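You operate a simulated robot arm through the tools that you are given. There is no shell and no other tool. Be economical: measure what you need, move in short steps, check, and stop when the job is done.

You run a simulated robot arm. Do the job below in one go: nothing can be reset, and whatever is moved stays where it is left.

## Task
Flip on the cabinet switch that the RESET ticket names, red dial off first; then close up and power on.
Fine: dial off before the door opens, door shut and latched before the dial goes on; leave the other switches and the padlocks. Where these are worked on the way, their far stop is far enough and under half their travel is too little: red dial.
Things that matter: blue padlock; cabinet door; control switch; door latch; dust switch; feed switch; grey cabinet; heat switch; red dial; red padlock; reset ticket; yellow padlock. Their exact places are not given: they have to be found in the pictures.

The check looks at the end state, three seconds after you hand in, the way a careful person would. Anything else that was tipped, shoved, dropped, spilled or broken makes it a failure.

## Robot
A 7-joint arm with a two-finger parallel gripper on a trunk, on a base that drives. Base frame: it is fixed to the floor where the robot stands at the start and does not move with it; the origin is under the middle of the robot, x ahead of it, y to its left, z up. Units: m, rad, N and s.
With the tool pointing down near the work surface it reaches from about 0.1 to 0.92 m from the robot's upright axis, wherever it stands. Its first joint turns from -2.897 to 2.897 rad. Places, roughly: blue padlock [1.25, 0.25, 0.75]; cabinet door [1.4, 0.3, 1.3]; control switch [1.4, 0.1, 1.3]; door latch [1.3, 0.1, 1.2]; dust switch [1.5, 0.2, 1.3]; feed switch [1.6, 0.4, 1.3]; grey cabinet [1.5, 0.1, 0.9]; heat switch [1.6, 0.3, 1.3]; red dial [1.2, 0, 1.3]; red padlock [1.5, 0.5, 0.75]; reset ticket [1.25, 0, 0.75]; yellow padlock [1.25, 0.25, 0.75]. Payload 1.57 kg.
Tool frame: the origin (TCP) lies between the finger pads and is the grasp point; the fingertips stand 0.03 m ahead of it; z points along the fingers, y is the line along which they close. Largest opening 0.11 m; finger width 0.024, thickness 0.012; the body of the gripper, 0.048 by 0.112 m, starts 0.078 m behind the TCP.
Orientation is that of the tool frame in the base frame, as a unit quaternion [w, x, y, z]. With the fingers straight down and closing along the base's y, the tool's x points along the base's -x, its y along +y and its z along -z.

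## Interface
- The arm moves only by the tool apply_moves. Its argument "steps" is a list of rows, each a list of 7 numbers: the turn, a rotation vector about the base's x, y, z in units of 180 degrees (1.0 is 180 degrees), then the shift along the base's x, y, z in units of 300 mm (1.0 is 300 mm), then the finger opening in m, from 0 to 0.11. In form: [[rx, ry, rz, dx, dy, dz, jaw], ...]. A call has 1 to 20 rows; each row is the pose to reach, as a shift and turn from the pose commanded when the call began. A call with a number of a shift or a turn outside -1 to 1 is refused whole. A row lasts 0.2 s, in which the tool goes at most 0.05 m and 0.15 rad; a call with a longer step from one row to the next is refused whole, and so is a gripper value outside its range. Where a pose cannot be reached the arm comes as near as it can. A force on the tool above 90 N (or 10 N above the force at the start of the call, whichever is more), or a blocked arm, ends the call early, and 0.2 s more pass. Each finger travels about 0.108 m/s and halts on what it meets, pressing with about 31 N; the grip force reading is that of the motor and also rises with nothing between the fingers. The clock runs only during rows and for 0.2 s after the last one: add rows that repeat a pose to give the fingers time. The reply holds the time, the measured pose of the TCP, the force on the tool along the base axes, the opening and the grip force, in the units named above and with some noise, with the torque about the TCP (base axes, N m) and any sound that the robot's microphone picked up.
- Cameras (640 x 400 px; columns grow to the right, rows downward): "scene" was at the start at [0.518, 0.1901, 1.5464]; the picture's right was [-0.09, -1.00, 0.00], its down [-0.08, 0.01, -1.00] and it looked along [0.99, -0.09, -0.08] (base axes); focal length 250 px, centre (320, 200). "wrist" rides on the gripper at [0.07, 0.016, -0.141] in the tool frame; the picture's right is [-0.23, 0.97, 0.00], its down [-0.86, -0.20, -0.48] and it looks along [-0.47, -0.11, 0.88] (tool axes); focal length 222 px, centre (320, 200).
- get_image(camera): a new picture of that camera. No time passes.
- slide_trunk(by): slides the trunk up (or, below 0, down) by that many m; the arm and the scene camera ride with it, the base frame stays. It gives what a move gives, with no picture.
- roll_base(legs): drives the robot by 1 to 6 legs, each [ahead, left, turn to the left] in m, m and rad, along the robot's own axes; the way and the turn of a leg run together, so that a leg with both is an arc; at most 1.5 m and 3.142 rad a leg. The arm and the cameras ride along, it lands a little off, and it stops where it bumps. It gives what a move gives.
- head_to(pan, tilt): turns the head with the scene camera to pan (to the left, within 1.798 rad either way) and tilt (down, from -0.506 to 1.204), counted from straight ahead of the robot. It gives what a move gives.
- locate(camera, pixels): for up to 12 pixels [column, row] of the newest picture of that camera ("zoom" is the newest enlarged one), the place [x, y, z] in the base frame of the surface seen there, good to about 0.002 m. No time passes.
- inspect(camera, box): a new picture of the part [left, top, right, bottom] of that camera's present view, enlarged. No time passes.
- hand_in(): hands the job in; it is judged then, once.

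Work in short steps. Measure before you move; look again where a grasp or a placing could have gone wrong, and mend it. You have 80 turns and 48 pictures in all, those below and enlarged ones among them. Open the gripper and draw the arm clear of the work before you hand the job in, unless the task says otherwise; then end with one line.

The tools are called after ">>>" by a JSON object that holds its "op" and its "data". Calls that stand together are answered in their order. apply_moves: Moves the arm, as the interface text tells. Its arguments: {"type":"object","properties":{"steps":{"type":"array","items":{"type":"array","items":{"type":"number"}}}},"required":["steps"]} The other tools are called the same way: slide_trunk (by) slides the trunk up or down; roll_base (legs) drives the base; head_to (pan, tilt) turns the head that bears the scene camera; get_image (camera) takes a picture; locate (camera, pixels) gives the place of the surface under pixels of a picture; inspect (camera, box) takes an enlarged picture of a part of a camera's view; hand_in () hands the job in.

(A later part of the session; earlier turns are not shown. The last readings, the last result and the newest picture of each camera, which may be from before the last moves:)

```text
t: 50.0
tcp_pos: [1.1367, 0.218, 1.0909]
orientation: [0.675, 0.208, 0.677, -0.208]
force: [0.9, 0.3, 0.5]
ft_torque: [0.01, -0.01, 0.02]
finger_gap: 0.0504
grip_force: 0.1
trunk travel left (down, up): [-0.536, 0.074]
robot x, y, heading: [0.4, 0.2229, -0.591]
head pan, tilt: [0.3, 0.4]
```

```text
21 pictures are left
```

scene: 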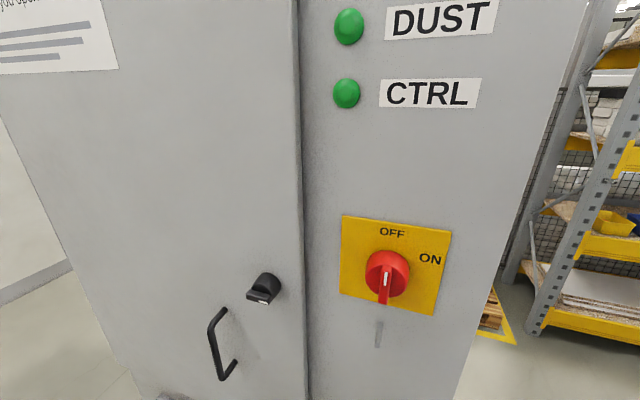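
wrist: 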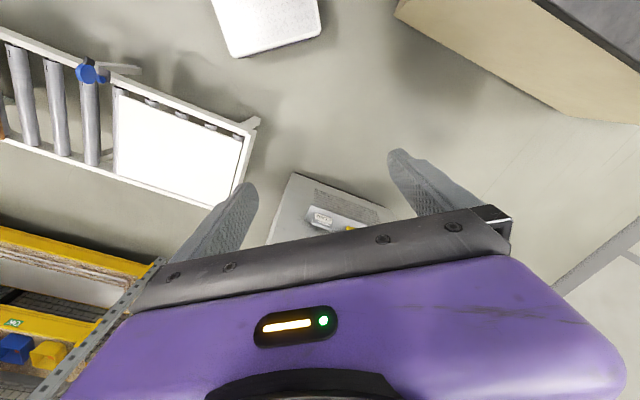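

I measure the handle bar and the door's left (hinge) edge.

>>> {"op": "locate", "data": {"camera": "scene", "pixels": [[212, 345], [217, 375], [210, 328], [12, 130], [60, 230], [100, 310], [297, 100], [310, 250], [265, 290]]}}

>>> {"op": "inspect", "data": {"camera": "scene", "box": [0, 100, 160, 300]}}

```text
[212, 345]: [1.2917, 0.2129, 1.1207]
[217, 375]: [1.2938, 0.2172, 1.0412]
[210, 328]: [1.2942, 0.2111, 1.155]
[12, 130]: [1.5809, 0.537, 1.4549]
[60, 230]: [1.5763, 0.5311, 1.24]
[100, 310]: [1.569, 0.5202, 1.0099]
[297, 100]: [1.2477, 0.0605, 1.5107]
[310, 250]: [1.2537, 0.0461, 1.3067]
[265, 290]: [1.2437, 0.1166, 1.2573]
```

```text
2.00 times, centred on (80, 200) of scene
```

zoom: 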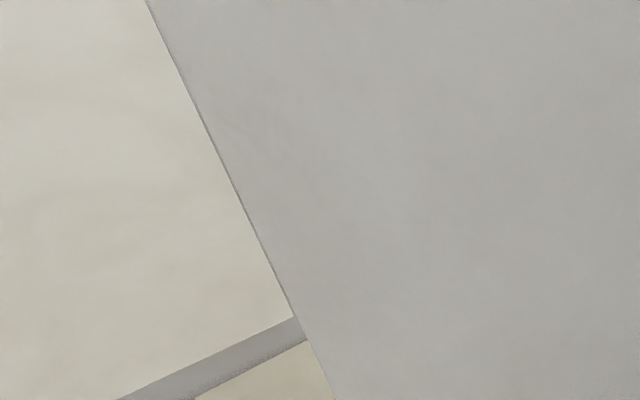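

Handle bar face at (1.2925,0.2135), hinge at ≈(1.575,0.53). I slide left 0.086 m, go in 0.13 m and close on the handle.

>>> {"op": "apply_moves", "data": {"steps": [[0, 0, 0, 0.083, 0.117, 0, 0.05], [0, 0, 0, 0.165, 0.234, 0, 0.05], [0, 0, 0, 0.25, 0.174, 0, 0.05], [0, 0, 0, 0.34, 0.111, 0, 0.05], [0, 0, 0, 0.43, 0.048, 0, 0.05], [0, 0, 0, 0.518, -0.014, 0, 0.05], [0, 0, 0, 0.518, -0.014, 0, 0.03], [0, 0, 0, 0.518, -0.014, 0, 0.015], [0, 0, 0, 0.518, -0.014, 0, 0.003], [0, 0, 0, 0.518, -0.014, 0, 0.003]]}}

```text
t: 52.2
tcp_pos: [1.2928, 0.2158, 1.0916]
orientation: [0.676, 0.207, 0.676, -0.207]
force: [10.8, 11.7, 0.8]
ft_torque: [0.01, -0.04, 0.04]
finger_gap: 0.0158
grip_force: 6.9
trunk travel left (down, up): [-0.536, 0.074]
robot x, y, heading: [0.4015, 0.2199, -0.59]
head pan, tilt: [0.3, 0.4]
```

Handle held. I pull along the hinge arc to ~20°, turning the tool half as much as the door.

>>> {"op": "apply_moves", "data": {"steps": [[0, 0, 0, 0, 0, 0, 0.003], [0, 0, -0.0139, -0.089, 0.085, 0, 0.003], [0, 0, -0.0278, -0.171, 0.177, 0, 0.003], [0, 0, -0.0417, -0.245, 0.276, 0, 0.003], [0, 0, -0.0556, -0.309, 0.381, 0, 0.003]]}}

>>> {"op": "get_image", "data": {"camera": "scene"}}

```text
t: 53.4
tcp_pos: [1.1991, 0.3266, 1.0896]
orientation: [0.656, 0.266, 0.655, -0.264]
force: [19.7, 10.9, 8.7]
ft_torque: [0.06, -0.14, 0.1]
finger_gap: 0.0223
grip_force: 10.6
trunk travel left (down, up): [-0.536, 0.074]
robot x, y, heading: [0.4012, 0.2174, -0.592]
head pan, tilt: [0.3, 0.4]
```

```text
19 pictures are left
```

scene: 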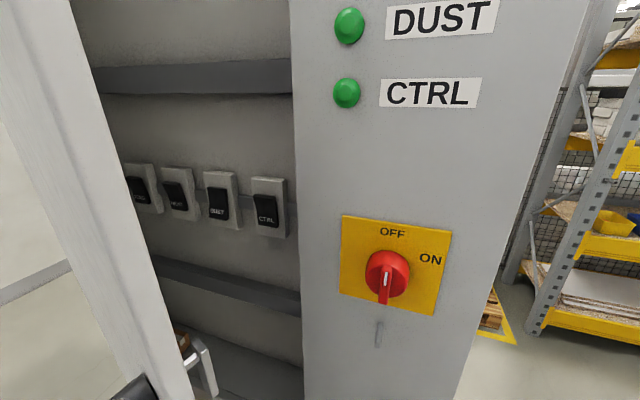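

Door is open ~20° and the rocker switches are visible (FEED at ~(138,188)). I continue the arc to ~50°.

>>> {"op": "apply_moves", "data": {"steps": [[0, 0, -0.0167, -0.055, 0.11, 0, 0.003], [0, 0, -0.0333, -0.1, 0.225, 0, 0.003], [0, 0, -0.05, -0.136, 0.343, 0, 0.003], [0, 0, -0.0667, -0.16, 0.464, 0, 0.003], [0, 0, -0.0833, -0.174, 0.586, 0, 0.003], [0, 0, -0.1, -0.178, 0.709, 0, 0.003]]}}

>>> {"op": "get_image", "data": {"camera": "scene"}}

```text
t: 54.8
tcp_pos: [1.0938, 0.4512, 1.1635]
orientation: [0.635, 0.361, 0.587, -0.348]
force: [-0.5, -2.8, -6.0]
ft_torque: [-0.48, -0.2, 0.13]
finger_gap: 0.003
grip_force: 0.1
out of reach, approached as far as the arm can: row 3, 4, 5, 6
trunk travel left (down, up): [-0.536, 0.074]
robot x, y, heading: [0.3956, 0.2231, -0.585]
head pan, tilt: [0.3, 0.4]
```

```text
18 pictures are left
```

scene: 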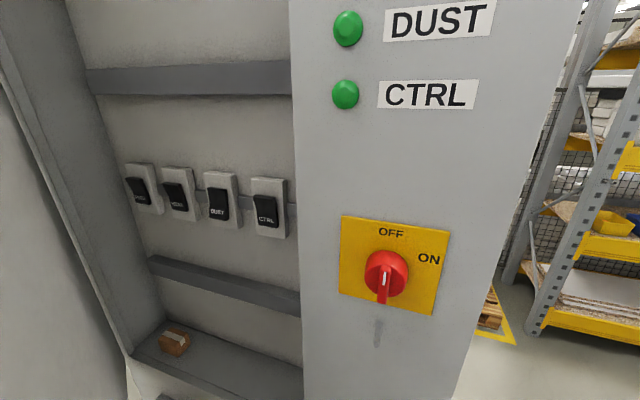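

The arm ran out of reach and let go, but the door seems to stand open. I pan left to see it.

>>> {"op": "head_to", "data": {"pan": 0.75, "tilt": 0.35}}

>>> {"op": "get_image", "data": {"camera": "scene"}}

```text
t: 55.7
tcp_pos: [1.0985, 0.451, 1.1628]
orientation: [0.637, 0.361, 0.586, -0.347]
force: [1.1, -0.4, 0.0]
ft_torque: [-0.01, 0.02, 0.0]
finger_gap: 0.003
grip_force: 0.0
trunk travel left (down, up): [-0.536, 0.074]
robot x, y, heading: [0.3977, 0.2197, -0.586]
head pan, tilt: [0.75, 0.351]
```

```text
17 pictures are left
```

scene: 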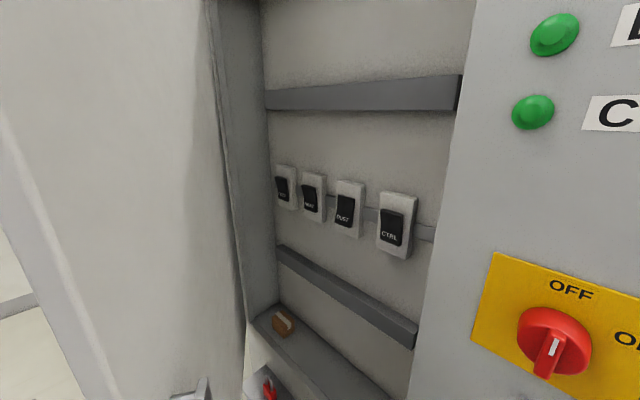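

I measure the door's current position and the switches.

>>> {"op": "locate", "data": {"camera": "scene", "pixels": [[150, 150], [60, 200], [70, 300], [190, 200], [282, 188], [289, 205], [281, 172], [312, 195], [346, 210], [391, 230], [200, 390], [283, 322]]}}

>>> {"op": "inspect", "data": {"camera": "scene", "box": [260, 150, 420, 260]}}

```text
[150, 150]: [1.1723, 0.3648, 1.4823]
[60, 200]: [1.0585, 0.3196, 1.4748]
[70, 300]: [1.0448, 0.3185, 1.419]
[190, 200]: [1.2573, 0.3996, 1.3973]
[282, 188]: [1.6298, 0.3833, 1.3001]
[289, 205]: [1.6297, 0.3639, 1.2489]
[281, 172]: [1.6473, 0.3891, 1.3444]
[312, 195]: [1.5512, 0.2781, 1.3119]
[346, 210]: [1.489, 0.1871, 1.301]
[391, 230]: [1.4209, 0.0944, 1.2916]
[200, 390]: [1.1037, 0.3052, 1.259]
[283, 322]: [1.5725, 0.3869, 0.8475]
```

```text
3.64 times, centred on (340, 205) of scene
```

zoom: 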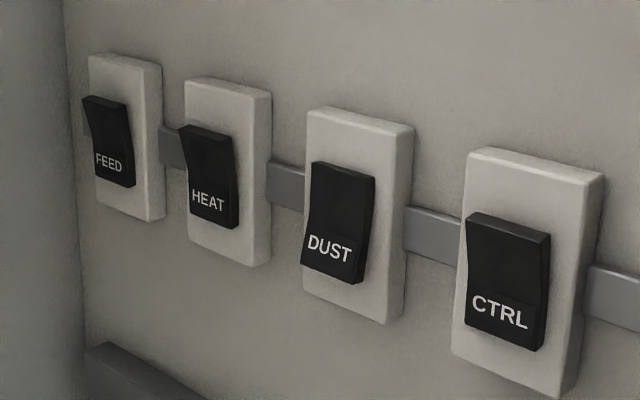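

Door stands at ~33° and stays. Rockers: FEED/HEAT/CTRL have the top proud (off), DUST's bottom proud (on), so ON = top pressed in. I bring the tool out and around the door's free edge (tip ≈(1.045,0.317)) to push it wider from inside.

>>> {"op": "apply_moves", "data": {"steps": [[0, 0, 0.03, -0.08, 0.02, 0, 0.003], [0, 0, 0.07, -0.18, 0.02, 0, 0.003], [0, 0, 0.11, -0.28, 0, 0, 0.003], [0, 0, 0.15, -0.38, -0.03, 0, 0.003], [0, 0, 0.19, -0.46, -0.08, 0, 0.003], [0, 0, 0.23, -0.52, -0.16, 0, 0.003], [0, 0, 0.27, -0.54, -0.27, 0, 0.003], [0, 0, 0.3, -0.55, -0.39, 0, 0.003], [0, 0, 0.32, -0.56, -0.52, 0, 0.003], [0, 0, 0.34, -0.56, -0.65, 0, 0.003], [0, 0, 0.34, -0.56, -0.77, 0, 0.003], [0, 0, 0.34, -0.56, -0.9, 0, 0.003]]}}

>>> {"op": "get_image", "data": {"camera": "scene"}}

```text
t: 58.3
tcp_pos: [0.929, 0.1847, 1.1176]
orientation: [0.707, 0.007, 0.707, -0.007]
force: [-0.4, 0.0, 0.2]
ft_torque: [0.0, 0.0, -0.01]
finger_gap: 0.0029
grip_force: 0.1
out of reach, approached as far as the arm can: row 11, 12
trunk travel left (down, up): [-0.536, 0.074]
robot x, y, heading: [0.3963, 0.2196, -0.592]
head pan, tilt: [0.75, 0.351]
```

```text
15 pictures are left
```

scene: 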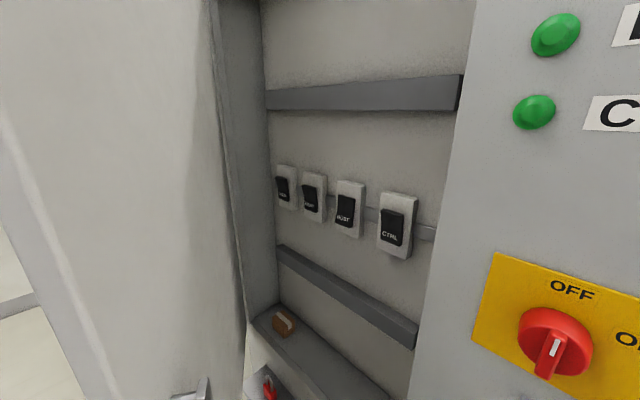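

Tool is now inside of the door's sweep at (0.929,0.185). I drive ahead then left, staying clear of the counter, which also brings the gripper against the door's inner side.

>>> {"op": "roll_base", "data": {"legs": [[0.18, 0, 0], [0, 0.17, 0]]}}

>>> {"op": "get_image", "data": {"camera": "scene"}}

```text
t: 59.8
tcp_pos: [1.059, 0.0927, 1.118]
orientation: [0.707, 0.01, 0.707, -0.011]
force: [0.6, -0.1, -0.4]
ft_torque: [0.05, -0.01, 0.0]
finger_gap: 0.003
grip_force: 0.1
trunk travel left (down, up): [-0.536, 0.074]
robot x, y, heading: [0.5303, 0.1351, -0.599]
head pan, tilt: [0.75, 0.351]
stopped in leg 1: the robot was blocked; the commanded pose is now the measured one
```

```text
14 pictures are left
```

scene: 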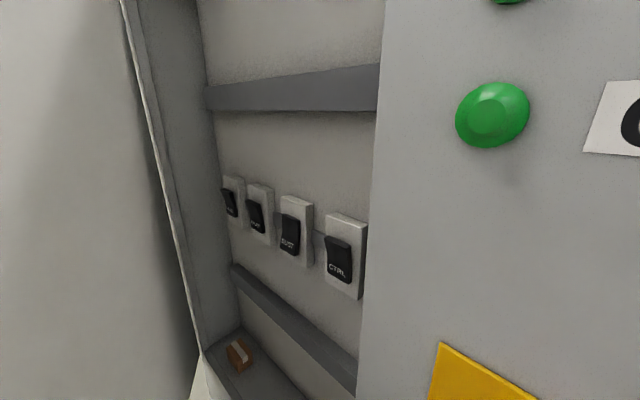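

Likely the low table's leg at (0.71,−0.28) stopped it after 0.158 m. I sidestep left directly (away from it), then forward a bit.

>>> {"op": "roll_base", "data": {"legs": [[0, 0.17, 0]]}}

```text
t: 61.2
tcp_pos: [1.1549, 0.2343, 1.1186]
orientation: [0.708, 0.012, 0.706, -0.013]
force: [0.3, 0.3, 0.0]
ft_torque: [0.02, -0.01, 0.02]
finger_gap: 0.0029
grip_force: 0.0
trunk travel left (down, up): [-0.536, 0.074]
robot x, y, heading: [0.6263, 0.2738, -0.596]
head pan, tilt: [0.75, 0.351]
```

Clear now. I push the door wider by sweeping the closed gripper left along its inner face.

>>> {"op": "apply_moves", "data": {"steps": [[0, 0, 0, 0, 0.11, 0, 0.003], [0, 0, 0, -0.01, 0.22, 0, 0.003], [0, 0, 0, -0.02, 0.33, 0, 0.003], [0, 0, 0, -0.03, 0.44, 0, 0.003], [0, 0, 0, -0.03, 0.55, 0, 0.003], [0, 0, 0, -0.03, 0.66, 0, 0.003], [0, 0, 0, -0.03, 0.77, 0, 0.003], [0, 0, 0, -0.02, 0.88, 0, 0.003], [0, 0, 0, 0, 0.99, 0, 0.003]]}}

>>> {"op": "apply_moves", "data": {"steps": [[0, 0, 0.02, 0.02, 0.1, 0, 0.003], [0, 0, 0.04, 0.04, 0.2, 0, 0.003], [0, 0, 0.06, 0.06, 0.3, 0, 0.003], [0, 0, 0.08, 0.1, 0.4, 0, 0.003], [0, 0, 0.1, 0.14, 0.5, 0, 0.003]]}}

>>> {"op": "get_image", "data": {"camera": "scene"}}

```text
t: 63.2
tcp_pos: [1.1556, 0.5298, 1.1174]
orientation: [0.707, 0.012, 0.707, -0.013]
force: [-0.5, -0.1, -0.6]
ft_torque: [0.03, 0.03, -0.01]
finger_gap: 0.0026
grip_force: 0.0
trunk travel left (down, up): [-0.536, 0.074]
robot x, y, heading: [0.6251, 0.2741, -0.599]
head pan, tilt: [0.75, 0.351]
```

```text
t: 64.4
tcp_pos: [1.1959, 0.6816, 1.1192]
orientation: [0.701, -0.1, 0.699, 0.1]
force: [0.1, 0.1, 0.2]
ft_torque: [0.02, -0.01, 0.01]
finger_gap: 0.0029
grip_force: 0.0
trunk travel left (down, up): [-0.536, 0.074]
robot x, y, heading: [0.6266, 0.2768, -0.6]
head pan, tilt: [0.75, 0.351]
```

```text
13 pictures are left
```

scene: 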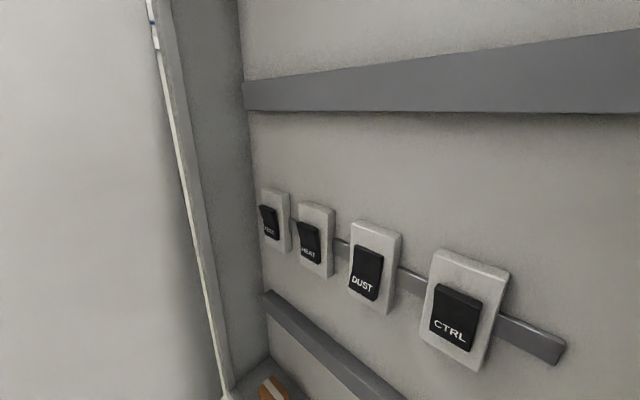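

The door has been pushed open. I measure it and the FEED rocker precisely.

>>> {"op": "inspect", "data": {"camera": "scene", "box": [245, 175, 345, 285]}}

>>> {"op": "locate", "data": {"camera": "scene", "pixels": [[60, 200], [130, 150], [100, 300], [268, 212], [270, 220], [275, 210], [272, 233], [283, 200], [278, 247], [205, 250], [240, 200]]}}

```text
3.64 times, centred on (295, 230) of scene
```

zoom: 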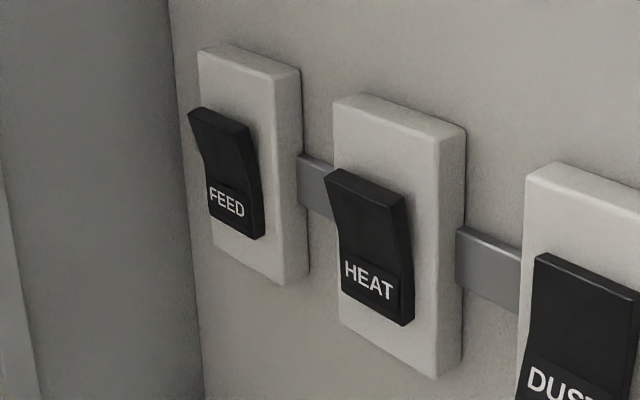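

```text
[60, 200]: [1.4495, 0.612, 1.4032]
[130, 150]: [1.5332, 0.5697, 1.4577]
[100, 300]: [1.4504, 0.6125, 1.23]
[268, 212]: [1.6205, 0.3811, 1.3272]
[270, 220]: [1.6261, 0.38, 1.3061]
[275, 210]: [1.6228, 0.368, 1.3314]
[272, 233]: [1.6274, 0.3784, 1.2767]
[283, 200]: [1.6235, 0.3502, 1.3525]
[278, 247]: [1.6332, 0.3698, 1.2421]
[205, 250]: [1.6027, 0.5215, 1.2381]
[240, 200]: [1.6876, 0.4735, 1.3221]
```

FEED's top is proud at ≈(1.6215,0.3745,1.325); door is now ~82° open. I move the tool right, level to yaw≈−8°, raise to switch height, then drive ahead 0.12 m.

>>> {"op": "apply_moves", "data": {"steps": [[0, 0, -0.02, 0, -0.11, 0.07, 0.003], [0, 0, -0.04, 0, -0.22, 0.14, 0.003], [0, 0, -0.06, 0, -0.33, 0.21, 0.003], [0, 0, -0.08, 0, -0.44, 0.28, 0.003], [0, 0, -0.1, 0, -0.55, 0.35, 0.003], [0, 0, -0.115, 0, -0.66, 0.42, 0.003], [0, 0, -0.13, 0, -0.77, 0.5, 0.003], [0, 0, -0.135, 0, -0.85, 0.58, 0.003], [0, 0, -0.135, 0, -0.88, 0.67, 0.003], [0, 0, -0.135, 0, -0.88, 0.677, 0.003]]}}

>>> {"op": "roll_base", "data": {"legs": [[0.12, 0, 0]]}}

```text
t: 66.6
tcp_pos: [1.196, 0.4145, 1.3216]
orientation: [0.706, 0.05, 0.705, -0.051]
force: [0.9, -0.5, 0.6]
ft_torque: [-0.01, 0.01, 0.01]
finger_gap: 0.0031
grip_force: 0.0
trunk travel left (down, up): [-0.536, 0.074]
robot x, y, heading: [0.6245, 0.2784, -0.601]
head pan, tilt: [0.75, 0.351]
```

```text
t: 67.9
tcp_pos: [1.298, 0.348, 1.3221]
orientation: [0.706, 0.05, 0.705, -0.051]
force: [0.0, -0.1, 0.5]
ft_torque: [-0.02, 0.02, 0.01]
finger_gap: 0.003
grip_force: 0.1
trunk travel left (down, up): [-0.536, 0.074]
robot x, y, heading: [0.7251, 0.2058, -0.607]
head pan, tilt: [0.75, 0.351]
```

Ready at (1.298,0.348,1.322). I advance to ~0.06 m short of FEED's top half and check.

>>> {"op": "apply_moves", "data": {"steps": [[0, 0, 0, 0.13, 0.022, 0, 0.0], [0, 0, 0, 0.26, 0.044, 0, 0.0], [0, 0, 0, 0.39, 0.065, 0, 0.0], [0, 0, 0, 0.52, 0.087, 0, 0.0], [0, 0, 0, 0.65, 0.109, 0, 0.0], [0, 0, 0, 0.783, 0.13, 0, 0.0]]}}

>>> {"op": "get_image", "data": {"camera": "scene"}}

```text
t: 69.3
tcp_pos: [1.5309, 0.3864, 1.3205]
orientation: [0.706, 0.049, 0.705, -0.049]
force: [-0.6, 0.1, 1.0]
ft_torque: [-0.01, 0.03, 0.01]
finger_gap: 0.0
grip_force: 21.3
trunk travel left (down, up): [-0.536, 0.074]
robot x, y, heading: [0.7222, 0.2067, -0.604]
head pan, tilt: [0.75, 0.351]
```

```text
11 pictures are left
```

scene: 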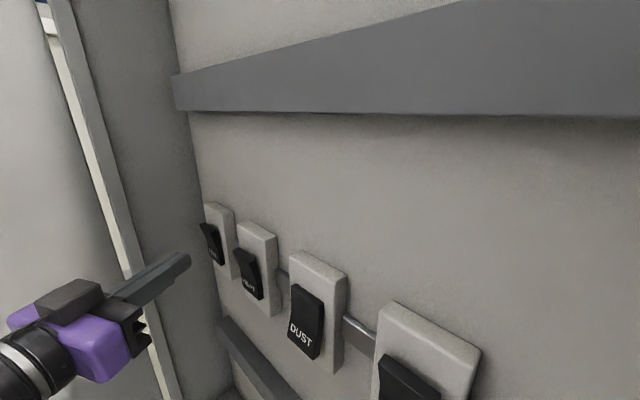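

Lined up with FEED's upper half. I press in.

>>> {"op": "apply_moves", "data": {"steps": [[0, 0, 0, 0.1, -0.013, 0.005, 0.0], [0, 0, 0, 0.17, -0.022, 0.005, 0.0], [0, 0, 0, 0.202, -0.027, 0.005, 0.0], [0, 0, 0, 0.222, -0.04, 0.005, 0.0], [0, 0, 0, 0.242, -0.054, 0.005, 0.0]]}}

>>> {"op": "inspect", "data": {"camera": "scene", "box": [160, 180, 300, 330]}}

```text
t: 70.4
tcp_pos: [1.5904, 0.3805, 1.323]
orientation: [0.707, 0.047, 0.704, -0.048]
force: [-34.4, -10.0, 2.0]
ft_torque: [-0.14, 0.32, -0.57]
finger_gap: 0.0
grip_force: 21.6
trunk travel left (down, up): [-0.536, 0.074]
robot x, y, heading: [0.7254, 0.2087, -0.6]
head pan, tilt: [0.75, 0.351]
stopped in row 5: the force on the tool passed its limit at 100 N (the readings are from after the stop); the commanded pose is now the measured one
```

```text
2.67 times, centred on (230, 255) of scene
```

zoom: 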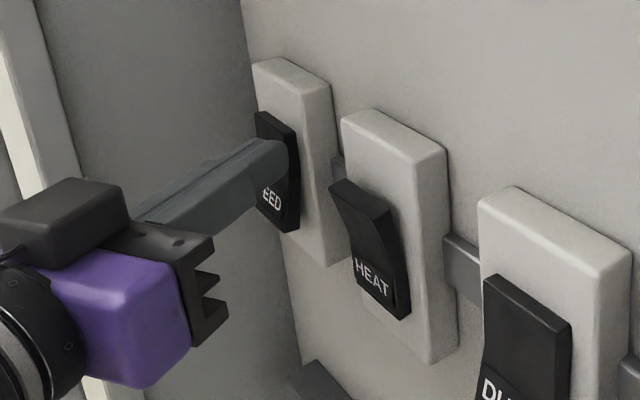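

FEED now has its top pressed in. I withdraw along the same line and check.

>>> {"op": "apply_moves", "data": {"steps": [[0, 0, 0, -0.1, 0.01, 0, 0.0], [0, 0, 0, -0.22, 0.02, 0, 0.0], [0, 0, 0, -0.35, 0.0, 0, 0.0], [0, 0, 0, -0.48, -0.02, 0, 0.0], [0, 0, 0, -0.61, -0.04, 0, 0.0], [0, 0, 0, -0.74, -0.07, 0, 0.0], [0, 0, 0, -0.87, -0.1, 0, 0.0], [0, 0, 0, -0.98, -0.13, 0, 0.0]]}}

>>> {"op": "inspect", "data": {"camera": "scene", "box": [160, 180, 440, 400]}}

```text
t: 72.2
tcp_pos: [1.3002, 0.3438, 1.3206]
orientation: [0.705, 0.047, 0.706, -0.048]
force: [-0.2, -0.3, -0.1]
ft_torque: [0.0, 0.0, -0.01]
finger_gap: 0.0001
grip_force: 21.5
trunk travel left (down, up): [-0.536, 0.074]
robot x, y, heading: [0.7273, 0.2062, -0.602]
head pan, tilt: [0.75, 0.351]
```

```text
1.82 times, centred on (300, 290) of scene
```

zoom: 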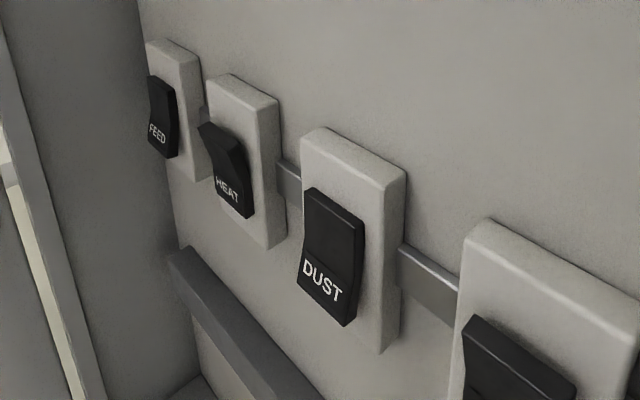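

FEED is on (top in, like DUST); HEAT and CTRL unchanged. Now to shut the door: I back up, and swing the arm around the door's free edge (≈(1.06,0.80)) to its outer side.

>>> {"op": "roll_base", "data": {"legs": [[-0.13, 0, 0]]}}

>>> {"op": "apply_moves", "data": {"steps": [[0, 0, 0.033, -0.09, 0.112, 0.033, 0.0], [0, 0, 0.065, -0.18, 0.225, 0.066, 0.0], [0, 0, 0.098, -0.27, 0.337, 0.1, 0.0], [0, 0, 0.13, -0.36, 0.45, 0.13, 0.0], [0, 0, 0.165, -0.462, 0.57, 0.165, 0.0], [0, 0, 0.2, -0.563, 0.69, 0.2, 0.0], [0, 0, 0.234, -0.665, 0.81, 0.233, 0.0], [0, 0, 0.269, -0.767, 0.927, 0.267, 0.0]]}}

```text
t: 73.5
tcp_pos: [1.1918, 0.4176, 1.3219]
orientation: [0.706, 0.046, 0.705, -0.047]
force: [0.0, -0.8, -0.3]
ft_torque: [0.01, 0.0, 0.0]
finger_gap: 0.0002
grip_force: 21.2
trunk travel left (down, up): [-0.536, 0.074]
robot x, y, heading: [0.6157, 0.2848, -0.599]
head pan, tilt: [0.75, 0.351]
```

```text
t: 75.3
tcp_pos: [0.9633, 0.6985, 1.4023]
orientation: [0.663, -0.248, 0.662, 0.246]
force: [-0.1, -0.1, -0.4]
ft_torque: [0.0, 0.0, 0.03]
finger_gap: 0.0
grip_force: 21.2
trunk travel left (down, up): [-0.536, 0.074]
robot x, y, heading: [0.6186, 0.2836, -0.604]
head pan, tilt: [0.75, 0.351]
```

Reached the first waypoint freely; I continue around the tip and extend past it.

>>> {"op": "apply_moves", "data": {"steps": [[0, 0, 0.028, -0.096, 0.07, 0, 0.0], [0, 0, 0.056, -0.192, 0.139, 0, 0.0], [0, 0, 0.083, -0.287, 0.208, 0, 0.0], [0, 0, 0.111, -0.383, 0.277, 0, 0.0], [0, 0, 0.111, -0.325, 0.405, 0, 0.0], [0, 0, 0.111, -0.267, 0.533, 0, 0.0], [0, 0, 0.111, -0.209, 0.661, 0, 0.0], [0, 0, 0.111, -0.151, 0.789, 0, 0.0], [0, 0, 0.111, -0.093, 0.917, 0, 0.0]]}}

>>> {"op": "head_to", "data": {"pan": 1.5, "tilt": 0.3}}

>>> {"op": "get_image", "data": {"camera": "scene"}}

```text
t: 77.3
tcp_pos: [0.9327, 0.972, 1.4009]
orientation: [0.61, -0.358, 0.61, 0.357]
force: [0.6, -0.1, 0.8]
ft_torque: [0.02, -0.02, 0.01]
finger_gap: 0.0001
grip_force: 21.3
trunk travel left (down, up): [-0.536, 0.074]
robot x, y, heading: [0.6168, 0.286, -0.603]
head pan, tilt: [0.75, 0.351]
```

```text
t: 78.4
tcp_pos: [0.9322, 0.9717, 1.402]
orientation: [0.611, -0.358, 0.61, 0.357]
force: [0.0, 0.7, 0.8]
ft_torque: [0.0, -0.01, -0.05]
finger_gap: 0.0
grip_force: 21.0
trunk travel left (down, up): [-0.536, 0.074]
robot x, y, heading: [0.6149, 0.2835, -0.603]
head pan, tilt: [1.499, 0.3]
```

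```text
8 pictures are left
```

scene: 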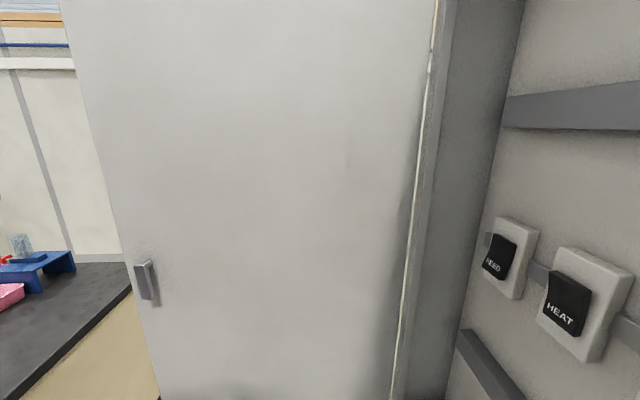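

Arm is beyond the door's outer side. I sweep it right to swing the door toward closed, following the tip's arc.

>>> {"op": "apply_moves", "data": {"steps": [[0, 0, -0.01, 0.073, -0.127, 0, 0.0], [0, 0, -0.02, 0.147, -0.254, 0, 0.0], [0, 0, -0.03, 0.22, -0.38, 0, 0.0], [0, 0, -0.039, 0.293, -0.507, 0, 0.0], [0, 0, -0.053, 0.267, -0.613, 0, 0.0], [0, 0, -0.067, 0.24, -0.72, 0, 0.0], [0, 0, -0.083, 0.212, -0.83, 0, 0.0], [0, 0, -0.1, 0.183, -0.94, 0, 0.0]]}}

>>> {"op": "apply_moves", "data": {"steps": [[0, 0, -0.012, -0.015, -0.127, 0, 0.0], [0, 0, -0.033, -0.03, -0.253, 0, 0.0], [0, 0, -0.05, -0.03, -0.38, 0, 0.0]]}}

>>> {"op": "get_image", "data": {"camera": "scene"}}

```text
t: 80.2
tcp_pos: [0.9883, 0.6902, 1.4014]
orientation: [0.659, -0.258, 0.658, 0.257]
force: [-0.1, 0.3, 0.2]
ft_torque: [-0.01, 0.0, -0.01]
finger_gap: 0.0
grip_force: 21.0
trunk travel left (down, up): [-0.536, 0.074]
robot x, y, heading: [0.615, 0.2817, -0.605]
head pan, tilt: [1.499, 0.3]
```

```text
t: 81.0
tcp_pos: [0.9784, 0.5727, 1.4024]
orientation: [0.677, -0.206, 0.676, 0.204]
force: [-0.6, -0.1, 0.0]
ft_torque: [-0.01, 0.03, -0.03]
finger_gap: 0.0002
grip_force: 21.6
trunk travel left (down, up): [-0.536, 0.074]
robot x, y, heading: [0.6212, 0.2822, -0.595]
head pan, tilt: [1.499, 0.3]
```

```text
7 pictures are left
```

scene: 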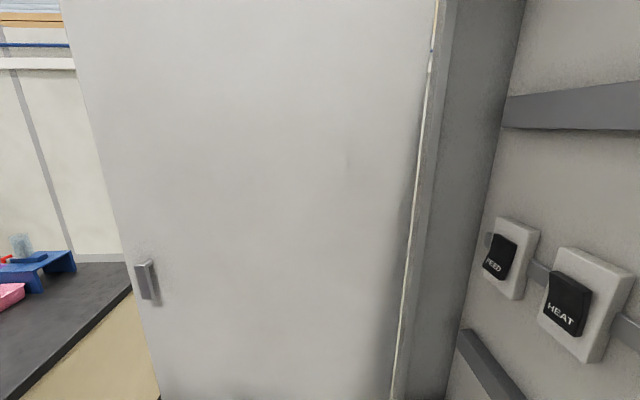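

The door didn't move – its tip isn't where I computed. I locate its edge points.

>>> {"op": "locate", "data": {"camera": "scene", "pixels": [[105, 200], [95, 150], [145, 280], [130, 330], [250, 200], [380, 200], [412, 200], [85, 60]]}}

```text
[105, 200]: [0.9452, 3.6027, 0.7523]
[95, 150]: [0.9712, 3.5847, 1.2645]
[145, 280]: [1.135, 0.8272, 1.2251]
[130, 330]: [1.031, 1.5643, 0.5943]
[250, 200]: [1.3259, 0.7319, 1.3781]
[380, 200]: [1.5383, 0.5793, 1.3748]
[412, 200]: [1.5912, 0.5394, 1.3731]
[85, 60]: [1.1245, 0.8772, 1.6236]
```

The door is actually ~90° open with tip at (1.11,0.885); my sweep passed short of it. I loop back and go further out, then sweep along the corrected arc.

>>> {"op": "apply_moves", "data": {"steps": [[0, 0, 0.025, -0.071, 0.115, 0, 0.0], [0, 0, 0.05, -0.142, 0.23, 0, 0.0], [0, 0, 0.075, -0.213, 0.345, 0, 0.0], [0, 0, 0.1, -0.285, 0.46, 0, 0.0], [0, 0, 0.125, -0.356, 0.575, 0, 0.0], [0, 0, 0.15, -0.427, 0.69, 0, 0.0]]}}

>>> {"op": "apply_moves", "data": {"steps": [[0, 0, 0, 0.061, 0.133, 0, 0.0], [0, 0, 0, 0.122, 0.267, 0, 0.0], [0, 0, 0, 0.183, 0.4, 0, 0.0], [0, 0, 0, 0.245, 0.533, 0, 0.0], [0, 0, 0, 0.306, 0.667, 0, 0.0], [0, 0, 0, 0.367, 0.8, 0, 0.0], [0, 0, -0.018, 0.482, 0.714, 0, 0.0], [0, 0, -0.037, 0.598, 0.629, 0, 0.0], [0, 0, -0.056, 0.713, 0.543, 0, 0.0], [0, 0, -0.06, 0.714, 0.43, 0, 0.0], [0, 0, -0.064, 0.716, 0.317, 0, 0.0], [0, 0, -0.067, 0.717, 0.203, 0, 0.0], [0, 0, -0.078, 0.675, 0.098, 0, 0.0], [0, 0, -0.089, 0.633, -0.007, 0, 0.0], [0, 0, -0.1, 0.603, -0.117, 0, 0.0], [0, 0, -0.111, 0.573, -0.227, 0, 0.0], [0, 0, -0.122, 0.555, -0.358, 0, 0.0], [0, 0, -0.133, 0.537, -0.49, 0, 0.0]]}}

>>> {"op": "locate", "data": {"camera": "scene", "pixels": [[250, 200], [380, 200]]}}

```text
t: 82.4
tcp_pos: [0.8502, 0.7823, 1.4]
orientation: [0.61, -0.359, 0.609, 0.358]
force: [0.1, 0.1, 0.0]
ft_torque: [0.01, 0.04, 0.04]
finger_gap: 0.0
grip_force: 21.0
trunk travel left (down, up): [-0.536, 0.074]
robot x, y, heading: [0.6159, 0.2798, -0.604]
head pan, tilt: [1.499, 0.3]
```

```text
t: 86.2
tcp_pos: [1.0106, 0.6337, 1.402]
orientation: [0.671, -0.225, 0.67, 0.223]
force: [0.1, 0.5, 0.1]
ft_torque: [0.0, 0.0, -0.04]
finger_gap: 0.0001
grip_force: 21.5
trunk travel left (down, up): [-0.536, 0.074]
robot x, y, heading: [0.6135, 0.2834, -0.602]
head pan, tilt: [1.499, 0.3]
```

```text
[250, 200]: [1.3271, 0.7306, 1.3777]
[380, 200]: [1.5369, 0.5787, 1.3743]
```

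I take a fresh picture to see whether the door followed.

>>> {"op": "get_image", "data": {"camera": "scene"}}

>>> {"op": "locate", "data": {"camera": "scene", "pixels": [[250, 150], [350, 150], [100, 150], [60, 200], [20, 200], [150, 250]]}}

```text
6 pictures are left
```

scene: 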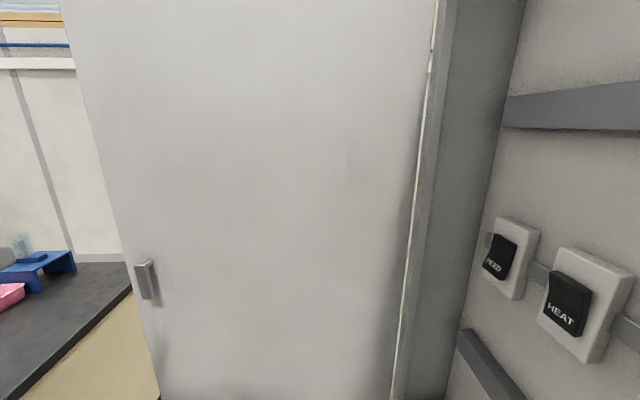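

```text
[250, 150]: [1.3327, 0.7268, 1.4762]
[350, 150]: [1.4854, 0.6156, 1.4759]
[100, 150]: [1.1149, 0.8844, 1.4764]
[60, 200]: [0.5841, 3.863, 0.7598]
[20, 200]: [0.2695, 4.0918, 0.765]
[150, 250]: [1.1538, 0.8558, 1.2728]
```

Still untouched: the fingertips passed ~1–2 cm short of the edge (1.108,0.889). I loop again with the TCP 5 cm beyond the edge.

>>> {"op": "apply_moves", "data": {"steps": [[0, 0, 0.027, -0.107, 0.097, 0, 0.0], [0, 0, 0.053, -0.215, 0.195, 0, 0.0], [0, 0, 0.08, -0.322, 0.292, 0, 0.0], [0, 0, 0.107, -0.43, 0.39, 0, 0.0], [0, 0, 0.133, -0.537, 0.487, 0, 0.0]]}}

>>> {"op": "apply_moves", "data": {"steps": [[0, 0, 0, 0.061, 0.133, 0, 0.0], [0, 0, 0, 0.122, 0.267, 0, 0.0], [0, 0, 0, 0.183, 0.4, 0, 0.0], [0, 0, 0, 0.245, 0.533, 0, 0.0], [0, 0, 0, 0.306, 0.667, 0, 0.0], [0, 0, 0, 0.367, 0.8, 0, 0.0], [0, 0, -0.018, 0.499, 0.754, 0, 0.0], [0, 0, -0.037, 0.631, 0.709, 0, 0.0], [0, 0, -0.056, 0.763, 0.663, 0, 0.0], [0, 0, -0.06, 0.762, 0.55, 0, 0.0], [0, 0, -0.064, 0.761, 0.436, 0, 0.0], [0, 0, -0.067, 0.76, 0.323, 0, 0.0], [0, 0, -0.078, 0.718, 0.217, 0, 0.0], [0, 0, -0.089, 0.677, 0.11, 0, 0.0], [0, 0, -0.1, 0.65, -0.005, 0, 0.0], [0, 0, -0.111, 0.623, -0.12, 0, 0.0], [0, 0, -0.122, 0.606, -0.257, 0, 0.0], [0, 0, -0.133, 0.59, -0.393, 0, 0.0]]}}

>>> {"op": "head_to", "data": {"pan": 1.2, "tilt": 0.3}}

>>> {"op": "get_image", "data": {"camera": "scene"}}

```text
t: 87.4
tcp_pos: [0.851, 0.7814, 1.4011]
orientation: [0.611, -0.358, 0.609, 0.357]
force: [0.0, 0.8, -0.3]
ft_torque: [0.01, 0.01, 0.05]
finger_gap: 0.0
grip_force: 21.8
trunk travel left (down, up): [-0.536, 0.074]
robot x, y, heading: [0.6159, 0.2834, -0.603]
head pan, tilt: [1.499, 0.3]
```

```text
t: 91.2
tcp_pos: [1.0278, 0.6634, 1.3968]
orientation: [0.671, -0.225, 0.671, 0.221]
force: [-0.6, 0.2, -0.7]
ft_torque: [-0.02, 0.0, 0.0]
finger_gap: 0.0
grip_force: 21.5
trunk travel left (down, up): [-0.536, 0.074]
robot x, y, heading: [0.6136, 0.2844, -0.602]
head pan, tilt: [1.499, 0.3]
```

```text
t: 92.0
tcp_pos: [1.0273, 0.6635, 1.3973]
orientation: [0.671, -0.225, 0.67, 0.223]
force: [-0.7, 0.0, -0.2]
ft_torque: [0.03, 0.0, 0.0]
finger_gap: 0.0002
grip_force: 21.0
trunk travel left (down, up): [-0.536, 0.074]
robot x, y, heading: [0.614, 0.2839, -0.603]
head pan, tilt: [1.201, 0.3]
```

```text
5 pictures are left
```

scene: 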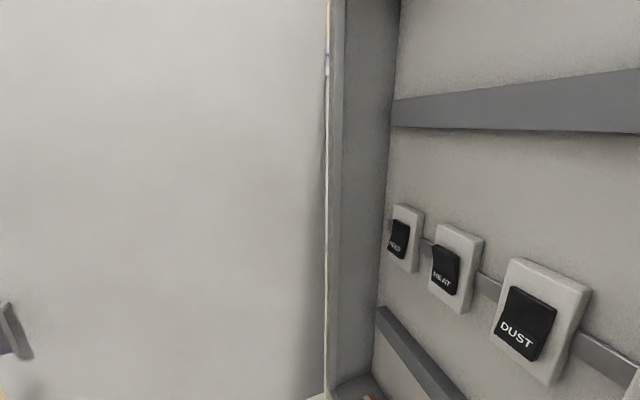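

>>> {"op": "locate", "data": {"camera": "scene", "pixels": [[300, 150], [150, 150], [50, 150], [10, 200], [5, 330]]}}

```text
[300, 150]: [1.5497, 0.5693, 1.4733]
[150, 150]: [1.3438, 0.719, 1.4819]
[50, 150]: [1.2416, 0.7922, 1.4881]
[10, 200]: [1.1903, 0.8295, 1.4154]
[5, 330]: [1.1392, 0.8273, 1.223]
```

Still at 90°: the finger had been pushing edge-on or missing. I redo it with the tool yawed to ~18° so the finger hooks behind the outer corner (1.125,0.914) before sweeping right.

>>> {"op": "apply_moves", "data": {"steps": [[0, 0, 0.01, -0.118, 0.078, 0, 0.0], [0, 0, 0.02, -0.236, 0.156, 0, 0.0], [0, 0, 0.03, -0.354, 0.234, 0, 0.0], [0, 0, 0.04, -0.472, 0.312, 0, 0.0], [0, 0, 0.05, -0.59, 0.39, 0, 0.0]]}}

>>> {"op": "apply_moves", "data": {"steps": [[0, 0, -0.017, 0.053, 0.147, 0, 0.0], [0, 0, -0.033, 0.107, 0.293, 0, 0.0], [0, 0, -0.05, 0.16, 0.44, 0, 0.0], [0, 0, -0.066, 0.213, 0.587, 0, 0.0], [0, 0, -0.083, 0.267, 0.733, 0, 0.0], [0, 0, -0.096, 0.394, 0.725, 0, 0.0], [0, 0, -0.11, 0.521, 0.717, 0, 0.0], [0, 0, -0.123, 0.649, 0.709, 0, 0.0], [0, 0, -0.137, 0.776, 0.701, 0, 0.0], [0, 0, -0.15, 0.903, 0.693, 0, 0.0], [0, 0, -0.15, 0.935, 0.598, 0, 0.0], [0, 0, -0.15, 0.967, 0.503, 0, 0.0]]}}

```text
t: 93.2
tcp_pos: [0.8489, 0.7801, 1.4018]
orientation: [0.651, -0.277, 0.65, 0.276]
force: [0.2, 0.0, -0.1]
ft_torque: [0.0, 0.01, 0.03]
finger_gap: 0.0
grip_force: 21.2
trunk travel left (down, up): [-0.536, 0.074]
robot x, y, heading: [0.6151, 0.2853, -0.606]
head pan, tilt: [1.201, 0.3]
```

```text
t: 95.8
tcp_pos: [1.1104, 0.9208, 1.4024]
orientation: [0.698, -0.13, 0.691, 0.132]
force: [-61.9, 48.0, 5.0]
ft_torque: [0.01, -0.07, 0.41]
finger_gap: 0.0
grip_force: 21.1
out of reach, approached as far as the arm can: row 4, 5, 6, 7, 8, 9, 10, 11, 12
trunk travel left (down, up): [-0.536, 0.074]
robot x, y, heading: [0.6161, 0.2786, -0.598]
head pan, tilt: [1.201, 0.3]
```

The finger is butting the door's end (−62,48 N) and reach is limited there. Better: the latch tongue on the door's inner face at (1.136,0.828,1.225) is right in front of the robot; I'll back off and come square to it from inside.

>>> {"op": "apply_moves", "data": {"steps": [[0, 0, 0, -0.1, 0.066, 0, 0.0], [0, 0, 0.01, -0.2, 0.133, 0, 0.0], [0, 0, 0.03, -0.3, 0.04, 0, 0.0], [0, 0, 0.05, -0.4, -0.052, 0, 0.0], [0, 0, 0.07, -0.5, -0.145, 0, 0.0], [0, 0, 0.09, -0.6, -0.237, 0, 0.0], [0, 0, 0.11, -0.583, -0.362, -0.083, 0.02], [0, 0, 0.13, -0.567, -0.487, -0.167, 0.04], [0, 0, 0.15, -0.55, -0.612, -0.25, 0.06], [0, 0, 0.17, -0.533, -0.737, -0.333, 0.08], [0, 0, 0.186, -0.438, -0.715, -0.398, 0.08], [0, 0, 0.186, -0.343, -0.693, -0.462, 0.08], [0, 0, 0.186, -0.248, -0.671, -0.527, 0.08], [0, 0, 0.186, -0.153, -0.65, -0.59, 0.08], [0, 0, 0.186, -0.153, -0.65, -0.59, 0.08]]}}

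>>> {"op": "head_to", "data": {"pan": 1.45, "tilt": 0.4}}

>>> {"op": "get_image", "data": {"camera": "scene"}}

```text
t: 99.0
tcp_pos: [1.0921, 0.7111, 1.2217]
orientation: [0.635, -0.313, 0.634, 0.311]
force: [0.4, 0.0, -0.3]
ft_torque: [0.02, -0.01, -0.02]
finger_gap: 0.0802
grip_force: 0.1
out of reach, approached as far as the arm can: row 1, 2
trunk travel left (down, up): [-0.536, 0.074]
robot x, y, heading: [0.6151, 0.2822, -0.603]
head pan, tilt: [1.201, 0.3]
```

```text
t: 99.8
tcp_pos: [1.0922, 0.7107, 1.2215]
orientation: [0.636, -0.313, 0.634, 0.311]
force: [0.4, 0.0, 0.0]
ft_torque: [-0.02, 0.02, -0.01]
finger_gap: 0.08
grip_force: 0.2
trunk travel left (down, up): [-0.536, 0.074]
robot x, y, heading: [0.6139, 0.2827, -0.604]
head pan, tilt: [1.45, 0.4]
```

```text
4 pictures are left
```

scene: 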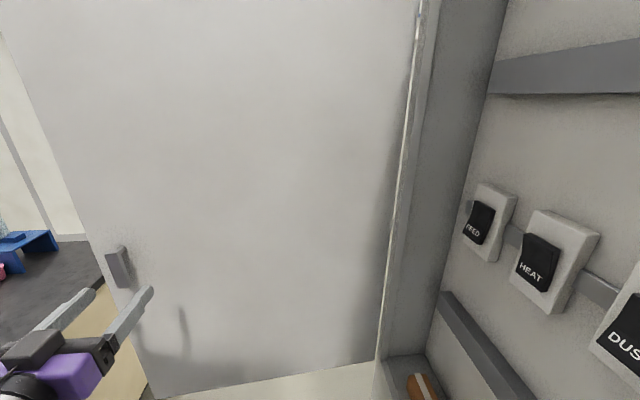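

Gripper is in view left-below the tongue (118,267). I measure the tongue again.

>>> {"op": "locate", "data": {"camera": "scene", "pixels": [[113, 252], [113, 268], [116, 283], [124, 255], [128, 275], [107, 258], [160, 260], [140, 240], [85, 240], [93, 250]]}}

```text
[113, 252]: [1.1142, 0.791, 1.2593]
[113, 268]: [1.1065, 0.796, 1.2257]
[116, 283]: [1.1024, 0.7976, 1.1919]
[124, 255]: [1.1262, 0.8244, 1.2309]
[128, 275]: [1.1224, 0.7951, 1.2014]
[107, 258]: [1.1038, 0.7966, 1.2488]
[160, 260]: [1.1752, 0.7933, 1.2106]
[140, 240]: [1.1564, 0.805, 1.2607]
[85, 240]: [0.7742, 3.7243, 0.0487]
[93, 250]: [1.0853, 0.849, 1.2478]
```

Door has come to ~85°; tongue front centre ≈(1.109,0.794,1.225), ~14 mm wide. I shift left, go in 7 cm and close on it.

>>> {"op": "apply_moves", "data": {"steps": [[0, 0, 0, -0.097, 0.077, 0.012, 0.08], [0, 0, 0, -0.048, 0.139, 0.012, 0.08], [0, 0, 0, 0.001, 0.201, 0.012, 0.08], [0, 0, 0, 0.05, 0.263, 0.012, 0.08], [0, 0, 0, 0.05, 0.263, 0.012, 0.05], [0, 0, 0, 0.05, 0.263, 0.012, 0.02], [0, 0, 0, 0.05, 0.263, 0.012, 0.004], [0, 0, 0, 0.05, 0.263, 0.012, 0.004]]}}

```text
t: 101.6
tcp_pos: [1.1063, 0.7913, 1.2234]
orientation: [0.635, -0.314, 0.633, 0.313]
force: [-4.6, 3.8, -0.7]
ft_torque: [0.61, 0.72, 0.38]
finger_gap: 0.0225
grip_force: 34.6
trunk travel left (down, up): [-0.536, 0.074]
robot x, y, heading: [0.614, 0.2809, -0.601]
head pan, tilt: [1.45, 0.4]
```

Gripped. I pull the door along its arc toward closed, ~25°.

>>> {"op": "apply_moves", "data": {"steps": [[0, 0, 0.022, -0.065, -0.141, 0, 0.004], [0, 0, 0.044, -0.117, -0.286, 0, 0.004], [0, 0, 0.066, -0.156, -0.434, 0, 0.004], [0, 0, 0.088, -0.182, -0.586, 0, 0.004], [0, 0, 0.11, -0.195, -0.739, 0, 0.004], [0, 0, 0.13, -0.195, -0.893, 0, 0.004]]}}

```text
t: 103.0
tcp_pos: [1.0546, 0.5445, 1.2167]
orientation: [0.558, -0.436, 0.553, 0.439]
force: [-33.5, 2.4, 17.6]
ft_torque: [-0.07, 0.47, 0.74]
finger_gap: 0.0319
grip_force: 17.4
out of reach, approached as far as the arm can: row 6
trunk travel left (down, up): [-0.536, 0.074]
robot x, y, heading: [0.6161, 0.2825, -0.601]
head pan, tilt: [1.45, 0.4]
```

Door is now ~57°. I release, back off, then drive the base right and back out of the door's sweep.

>>> {"op": "apply_moves", "data": {"steps": [[0, 0, 0, 0, 0, 0, 0.06], [0, 0, 0, 0, 0, 0, 0.09], [0, 0, -0.02, -0.03, -0.12, 0, 0.09], [0, 0, -0.05, -0.06, -0.25, 0, 0.09], [0, 0, -0.08, -0.09, -0.35, 0, 0.05], [0, 0, -0.11, -0.1, -0.4, 0, 0.0]]}}

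>>> {"op": "roll_base", "data": {"legs": [[0, -0.135, 0], [-0.2, 0, 0]]}}

```text
t: 104.4
tcp_pos: [1.0386, 0.4728, 1.1326]
orientation: [0.627, -0.332, 0.623, 0.33]
force: [0.5, -0.7, -0.5]
ft_torque: [0.03, -0.02, 0.03]
finger_gap: 0.0
grip_force: 18.7
out of reach, approached as far as the arm can: row 3, 4, 5, 6
trunk travel left (down, up): [-0.536, 0.074]
robot x, y, heading: [0.6149, 0.282, -0.602]
head pan, tilt: [1.45, 0.4]
```

```text
t: 106.9
tcp_pos: [0.795, 0.4757, 1.1324]
orientation: [0.626, -0.332, 0.624, 0.33]
force: [-0.1, -0.3, 0.1]
ft_torque: [-0.01, 0.06, 0.0]
finger_gap: 0.0001
grip_force: 21.2
trunk travel left (down, up): [-0.536, 0.074]
robot x, y, heading: [0.3753, 0.2877, -0.604]
head pan, tilt: [1.45, 0.4]
```

Base is at (0.375,0.288), clear of the sweep. I bring the tool to the door's outer side at z≈1.40, left of the edge (corner ≈(1.004,0.609)).

>>> {"op": "apply_moves", "data": {"steps": [[0, 0, -0.024, 0.039, 0.083, 0.099, 0.0], [0, 0, -0.048, 0.078, 0.166, 0.198, 0.0], [0, 0, -0.072, 0.117, 0.249, 0.298, 0.0], [0, 0, -0.096, 0.156, 0.332, 0.397, 0.0], [0, 0, -0.12, 0.194, 0.415, 0.496, 0.0], [0, 0, -0.144, 0.233, 0.498, 0.595, 0.0], [0, 0, -0.168, 0.272, 0.581, 0.694, 0.0], [0, 0, -0.192, 0.311, 0.664, 0.794, 0.0], [0, 0, -0.215, 0.35, 0.747, 0.893, 0.0], [0, 0, -0.215, 0.35, 0.747, 0.893, 0.0]]}}

```text
t: 109.1
tcp_pos: [0.9023, 0.7038, 1.4]
orientation: [0.7, -0.106, 0.698, 0.104]
force: [0.1, -0.4, 0.4]
ft_torque: [-0.03, -0.01, 0.0]
finger_gap: 0.0
grip_force: 21.3
trunk travel left (down, up): [-0.536, 0.074]
robot x, y, heading: [0.3738, 0.2905, -0.603]
head pan, tilt: [1.45, 0.4]
```

Good. I extend past the edge and sweep right along the arc, closing the door from outside.

>>> {"op": "apply_moves", "data": {"steps": [[0, 0, -0.01, 0.142, 0.012, 0, 0.0], [0, 0, -0.02, 0.285, 0.025, 0, 0.0], [0, 0, -0.028, 0.427, 0.037, 0, 0.0], [0, 0, -0.039, 0.43, -0.113, 0, 0.0], [0, 0, -0.05, 0.433, -0.263, 0, 0.0], [0, 0, -0.061, 0.433, -0.383, 0, 0.0], [0, 0, -0.072, 0.433, -0.503, 0, 0.0], [0, 0, -0.083, 0.445, -0.625, 0, 0.0], [0, 0, -0.094, 0.457, -0.747, 0, 0.0], [0, 0, -0.108, 0.483, -0.865, 0, 0.0], [0, 0, -0.122, 0.51, -0.983, 0, 0.0]]}}

>>> {"op": "apply_moves", "data": {"steps": [[0, 0, -0.014, 0.039, -0.115, 0, 0.0], [0, 0, -0.028, 0.078, -0.23, 0, 0.0], [0, 0, -0.042, 0.132, -0.34, 0, 0.0], [0, 0, -0.056, 0.187, -0.45, 0, 0.0], [0, 0, -0.075, 0.251, -0.555, 0, 0.0], [0, 0, -0.094, 0.315, -0.66, 0, 0.0]]}}

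>>> {"op": "head_to", "data": {"pan": 0.4, "tilt": 0.3}}

>>> {"op": "get_image", "data": {"camera": "scene"}}

```text
t: 111.5
tcp_pos: [1.0529, 0.4038, 1.4017]
orientation: [0.707, 0.029, 0.706, -0.032]
force: [-0.6, 0.4, -0.1]
ft_torque: [-0.01, 0.02, -0.05]
finger_gap: 0.0
grip_force: 21.0
trunk travel left (down, up): [-0.536, 0.074]
robot x, y, heading: [0.3739, 0.2833, -0.605]
head pan, tilt: [1.45, 0.4]
```

```text
t: 112.9
tcp_pos: [1.1488, 0.2061, 1.4021]
orientation: [0.695, 0.133, 0.694, -0.136]
force: [-0.4, -0.6, -0.2]
ft_torque: [0.01, 0.03, -0.03]
finger_gap: 0.0002
grip_force: 21.6
trunk travel left (down, up): [-0.536, 0.074]
robot x, y, heading: [0.3742, 0.2871, -0.601]
head pan, tilt: [1.45, 0.4]
```

```text
t: 114.2
tcp_pos: [1.1471, 0.2075, 1.4034]
orientation: [0.695, 0.131, 0.694, -0.135]
force: [0.3, 0.3, -0.5]
ft_torque: [-0.01, 0.0, 0.01]
finger_gap: 0.0
grip_force: 21.0
trunk travel left (down, up): [-0.536, 0.074]
robot x, y, heading: [0.3744, 0.2859, -0.604]
head pan, tilt: [0.4, 0.3]
```

```text
3 pictures are left
```

scene: 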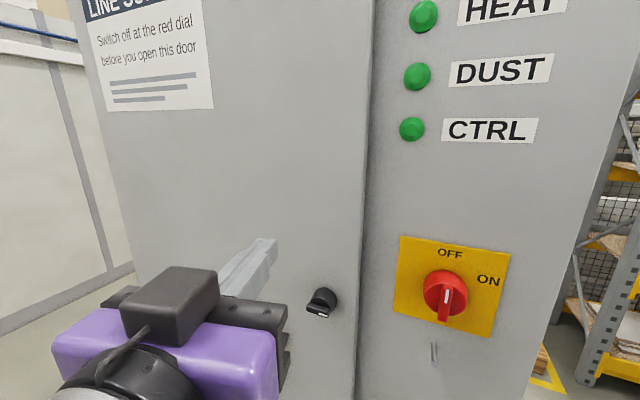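

The door has swung to nearly shut. I measure its edge and face.

>>> {"op": "locate", "data": {"camera": "scene", "pixels": [[360, 150], [345, 250], [330, 150], [150, 200], [250, 150], [380, 200], [310, 306], [328, 310], [318, 316], [330, 295]]}}

```text
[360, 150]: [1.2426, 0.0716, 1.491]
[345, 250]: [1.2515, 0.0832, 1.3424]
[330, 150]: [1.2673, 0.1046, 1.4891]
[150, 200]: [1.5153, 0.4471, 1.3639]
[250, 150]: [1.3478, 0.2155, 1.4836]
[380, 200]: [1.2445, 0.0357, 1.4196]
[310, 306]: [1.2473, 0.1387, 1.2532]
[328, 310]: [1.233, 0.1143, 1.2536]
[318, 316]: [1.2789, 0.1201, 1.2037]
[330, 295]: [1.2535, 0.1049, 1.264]
```

The door face is back on its closed plane and the latch bar (horizontal) at its original spot (1.240,0.1265). I back the base 6 cm, square the tool and roll the jaws vertical to grip the latch.

>>> {"op": "roll_base", "data": {"legs": [[-0.06, 0, 0]]}}

>>> {"op": "apply_moves", "data": {"steps": [[0, 0, -0.038, 0, 0, 0, 0.02], [0, 0, -0.075, 0, 0, 0, 0.04], [0, 0, -0.075, 0, 0, 0, 0.045]]}}

>>> {"op": "apply_moves", "data": {"steps": [[0.034, -0.024, 0, 0.016, -0.014, -0.042, 0.045], [0.0681, -0.048, 0, 0.032, -0.028, -0.085, 0.045], [0.1021, -0.072, 0, 0.048, -0.042, -0.128, 0.045], [0.1362, -0.096, 0, 0.063, -0.057, -0.17, 0.045], [0.1702, -0.12, 0, 0.079, -0.071, -0.212, 0.045], [0.2043, -0.144, 0, 0.095, -0.085, -0.255, 0.045], [0.2383, -0.168, 0, 0.111, -0.099, -0.298, 0.045], [0.2723, -0.192, 0, 0.127, -0.113, -0.34, 0.045], [0.3064, -0.216, 0, 0.143, -0.127, -0.382, 0.045], [0.3404, -0.24, 0, 0.158, -0.142, -0.425, 0.045], [0.3745, -0.264, 0, 0.174, -0.156, -0.468, 0.045], [0.4085, -0.288, 0, 0.19, -0.17, -0.51, 0.045], [0.4085, -0.288, 0, 0.19, -0.17, -0.51, 0.045]]}}

```text
t: 115.1
tcp_pos: [1.0989, 0.2418, 1.4029]
orientation: [0.695, 0.132, 0.694, -0.135]
force: [0.6, -1.5, -0.1]
ft_torque: [-0.02, 0.01, -0.01]
finger_gap: 0.0001
grip_force: 21.7
trunk travel left (down, up): [-0.536, 0.074]
robot x, y, heading: [0.3247, 0.3212, -0.597]
head pan, tilt: [0.4, 0.3]
```

```text
t: 115.9
tcp_pos: [1.0995, 0.2422, 1.4015]
orientation: [0.676, 0.204, 0.678, -0.206]
force: [-0.9, 0.8, -0.2]
ft_torque: [0.02, -0.01, 0.03]
finger_gap: 0.0452
grip_force: 0.0
trunk travel left (down, up): [-0.536, 0.074]
robot x, y, heading: [0.3212, 0.3204, -0.598]
head pan, tilt: [0.4, 0.3]
```

```text
t: 118.7
tcp_pos: [1.1557, 0.1895, 1.2517]
orientation: [0.629, 0.627, 0.326, 0.325]
force: [0.0, 0.1, 0.5]
ft_torque: [-0.04, 0.03, -0.02]
finger_gap: 0.0451
grip_force: 0.0
trunk travel left (down, up): [-0.536, 0.074]
robot x, y, heading: [0.3236, 0.3183, -0.603]
head pan, tilt: [0.4, 0.3]
```

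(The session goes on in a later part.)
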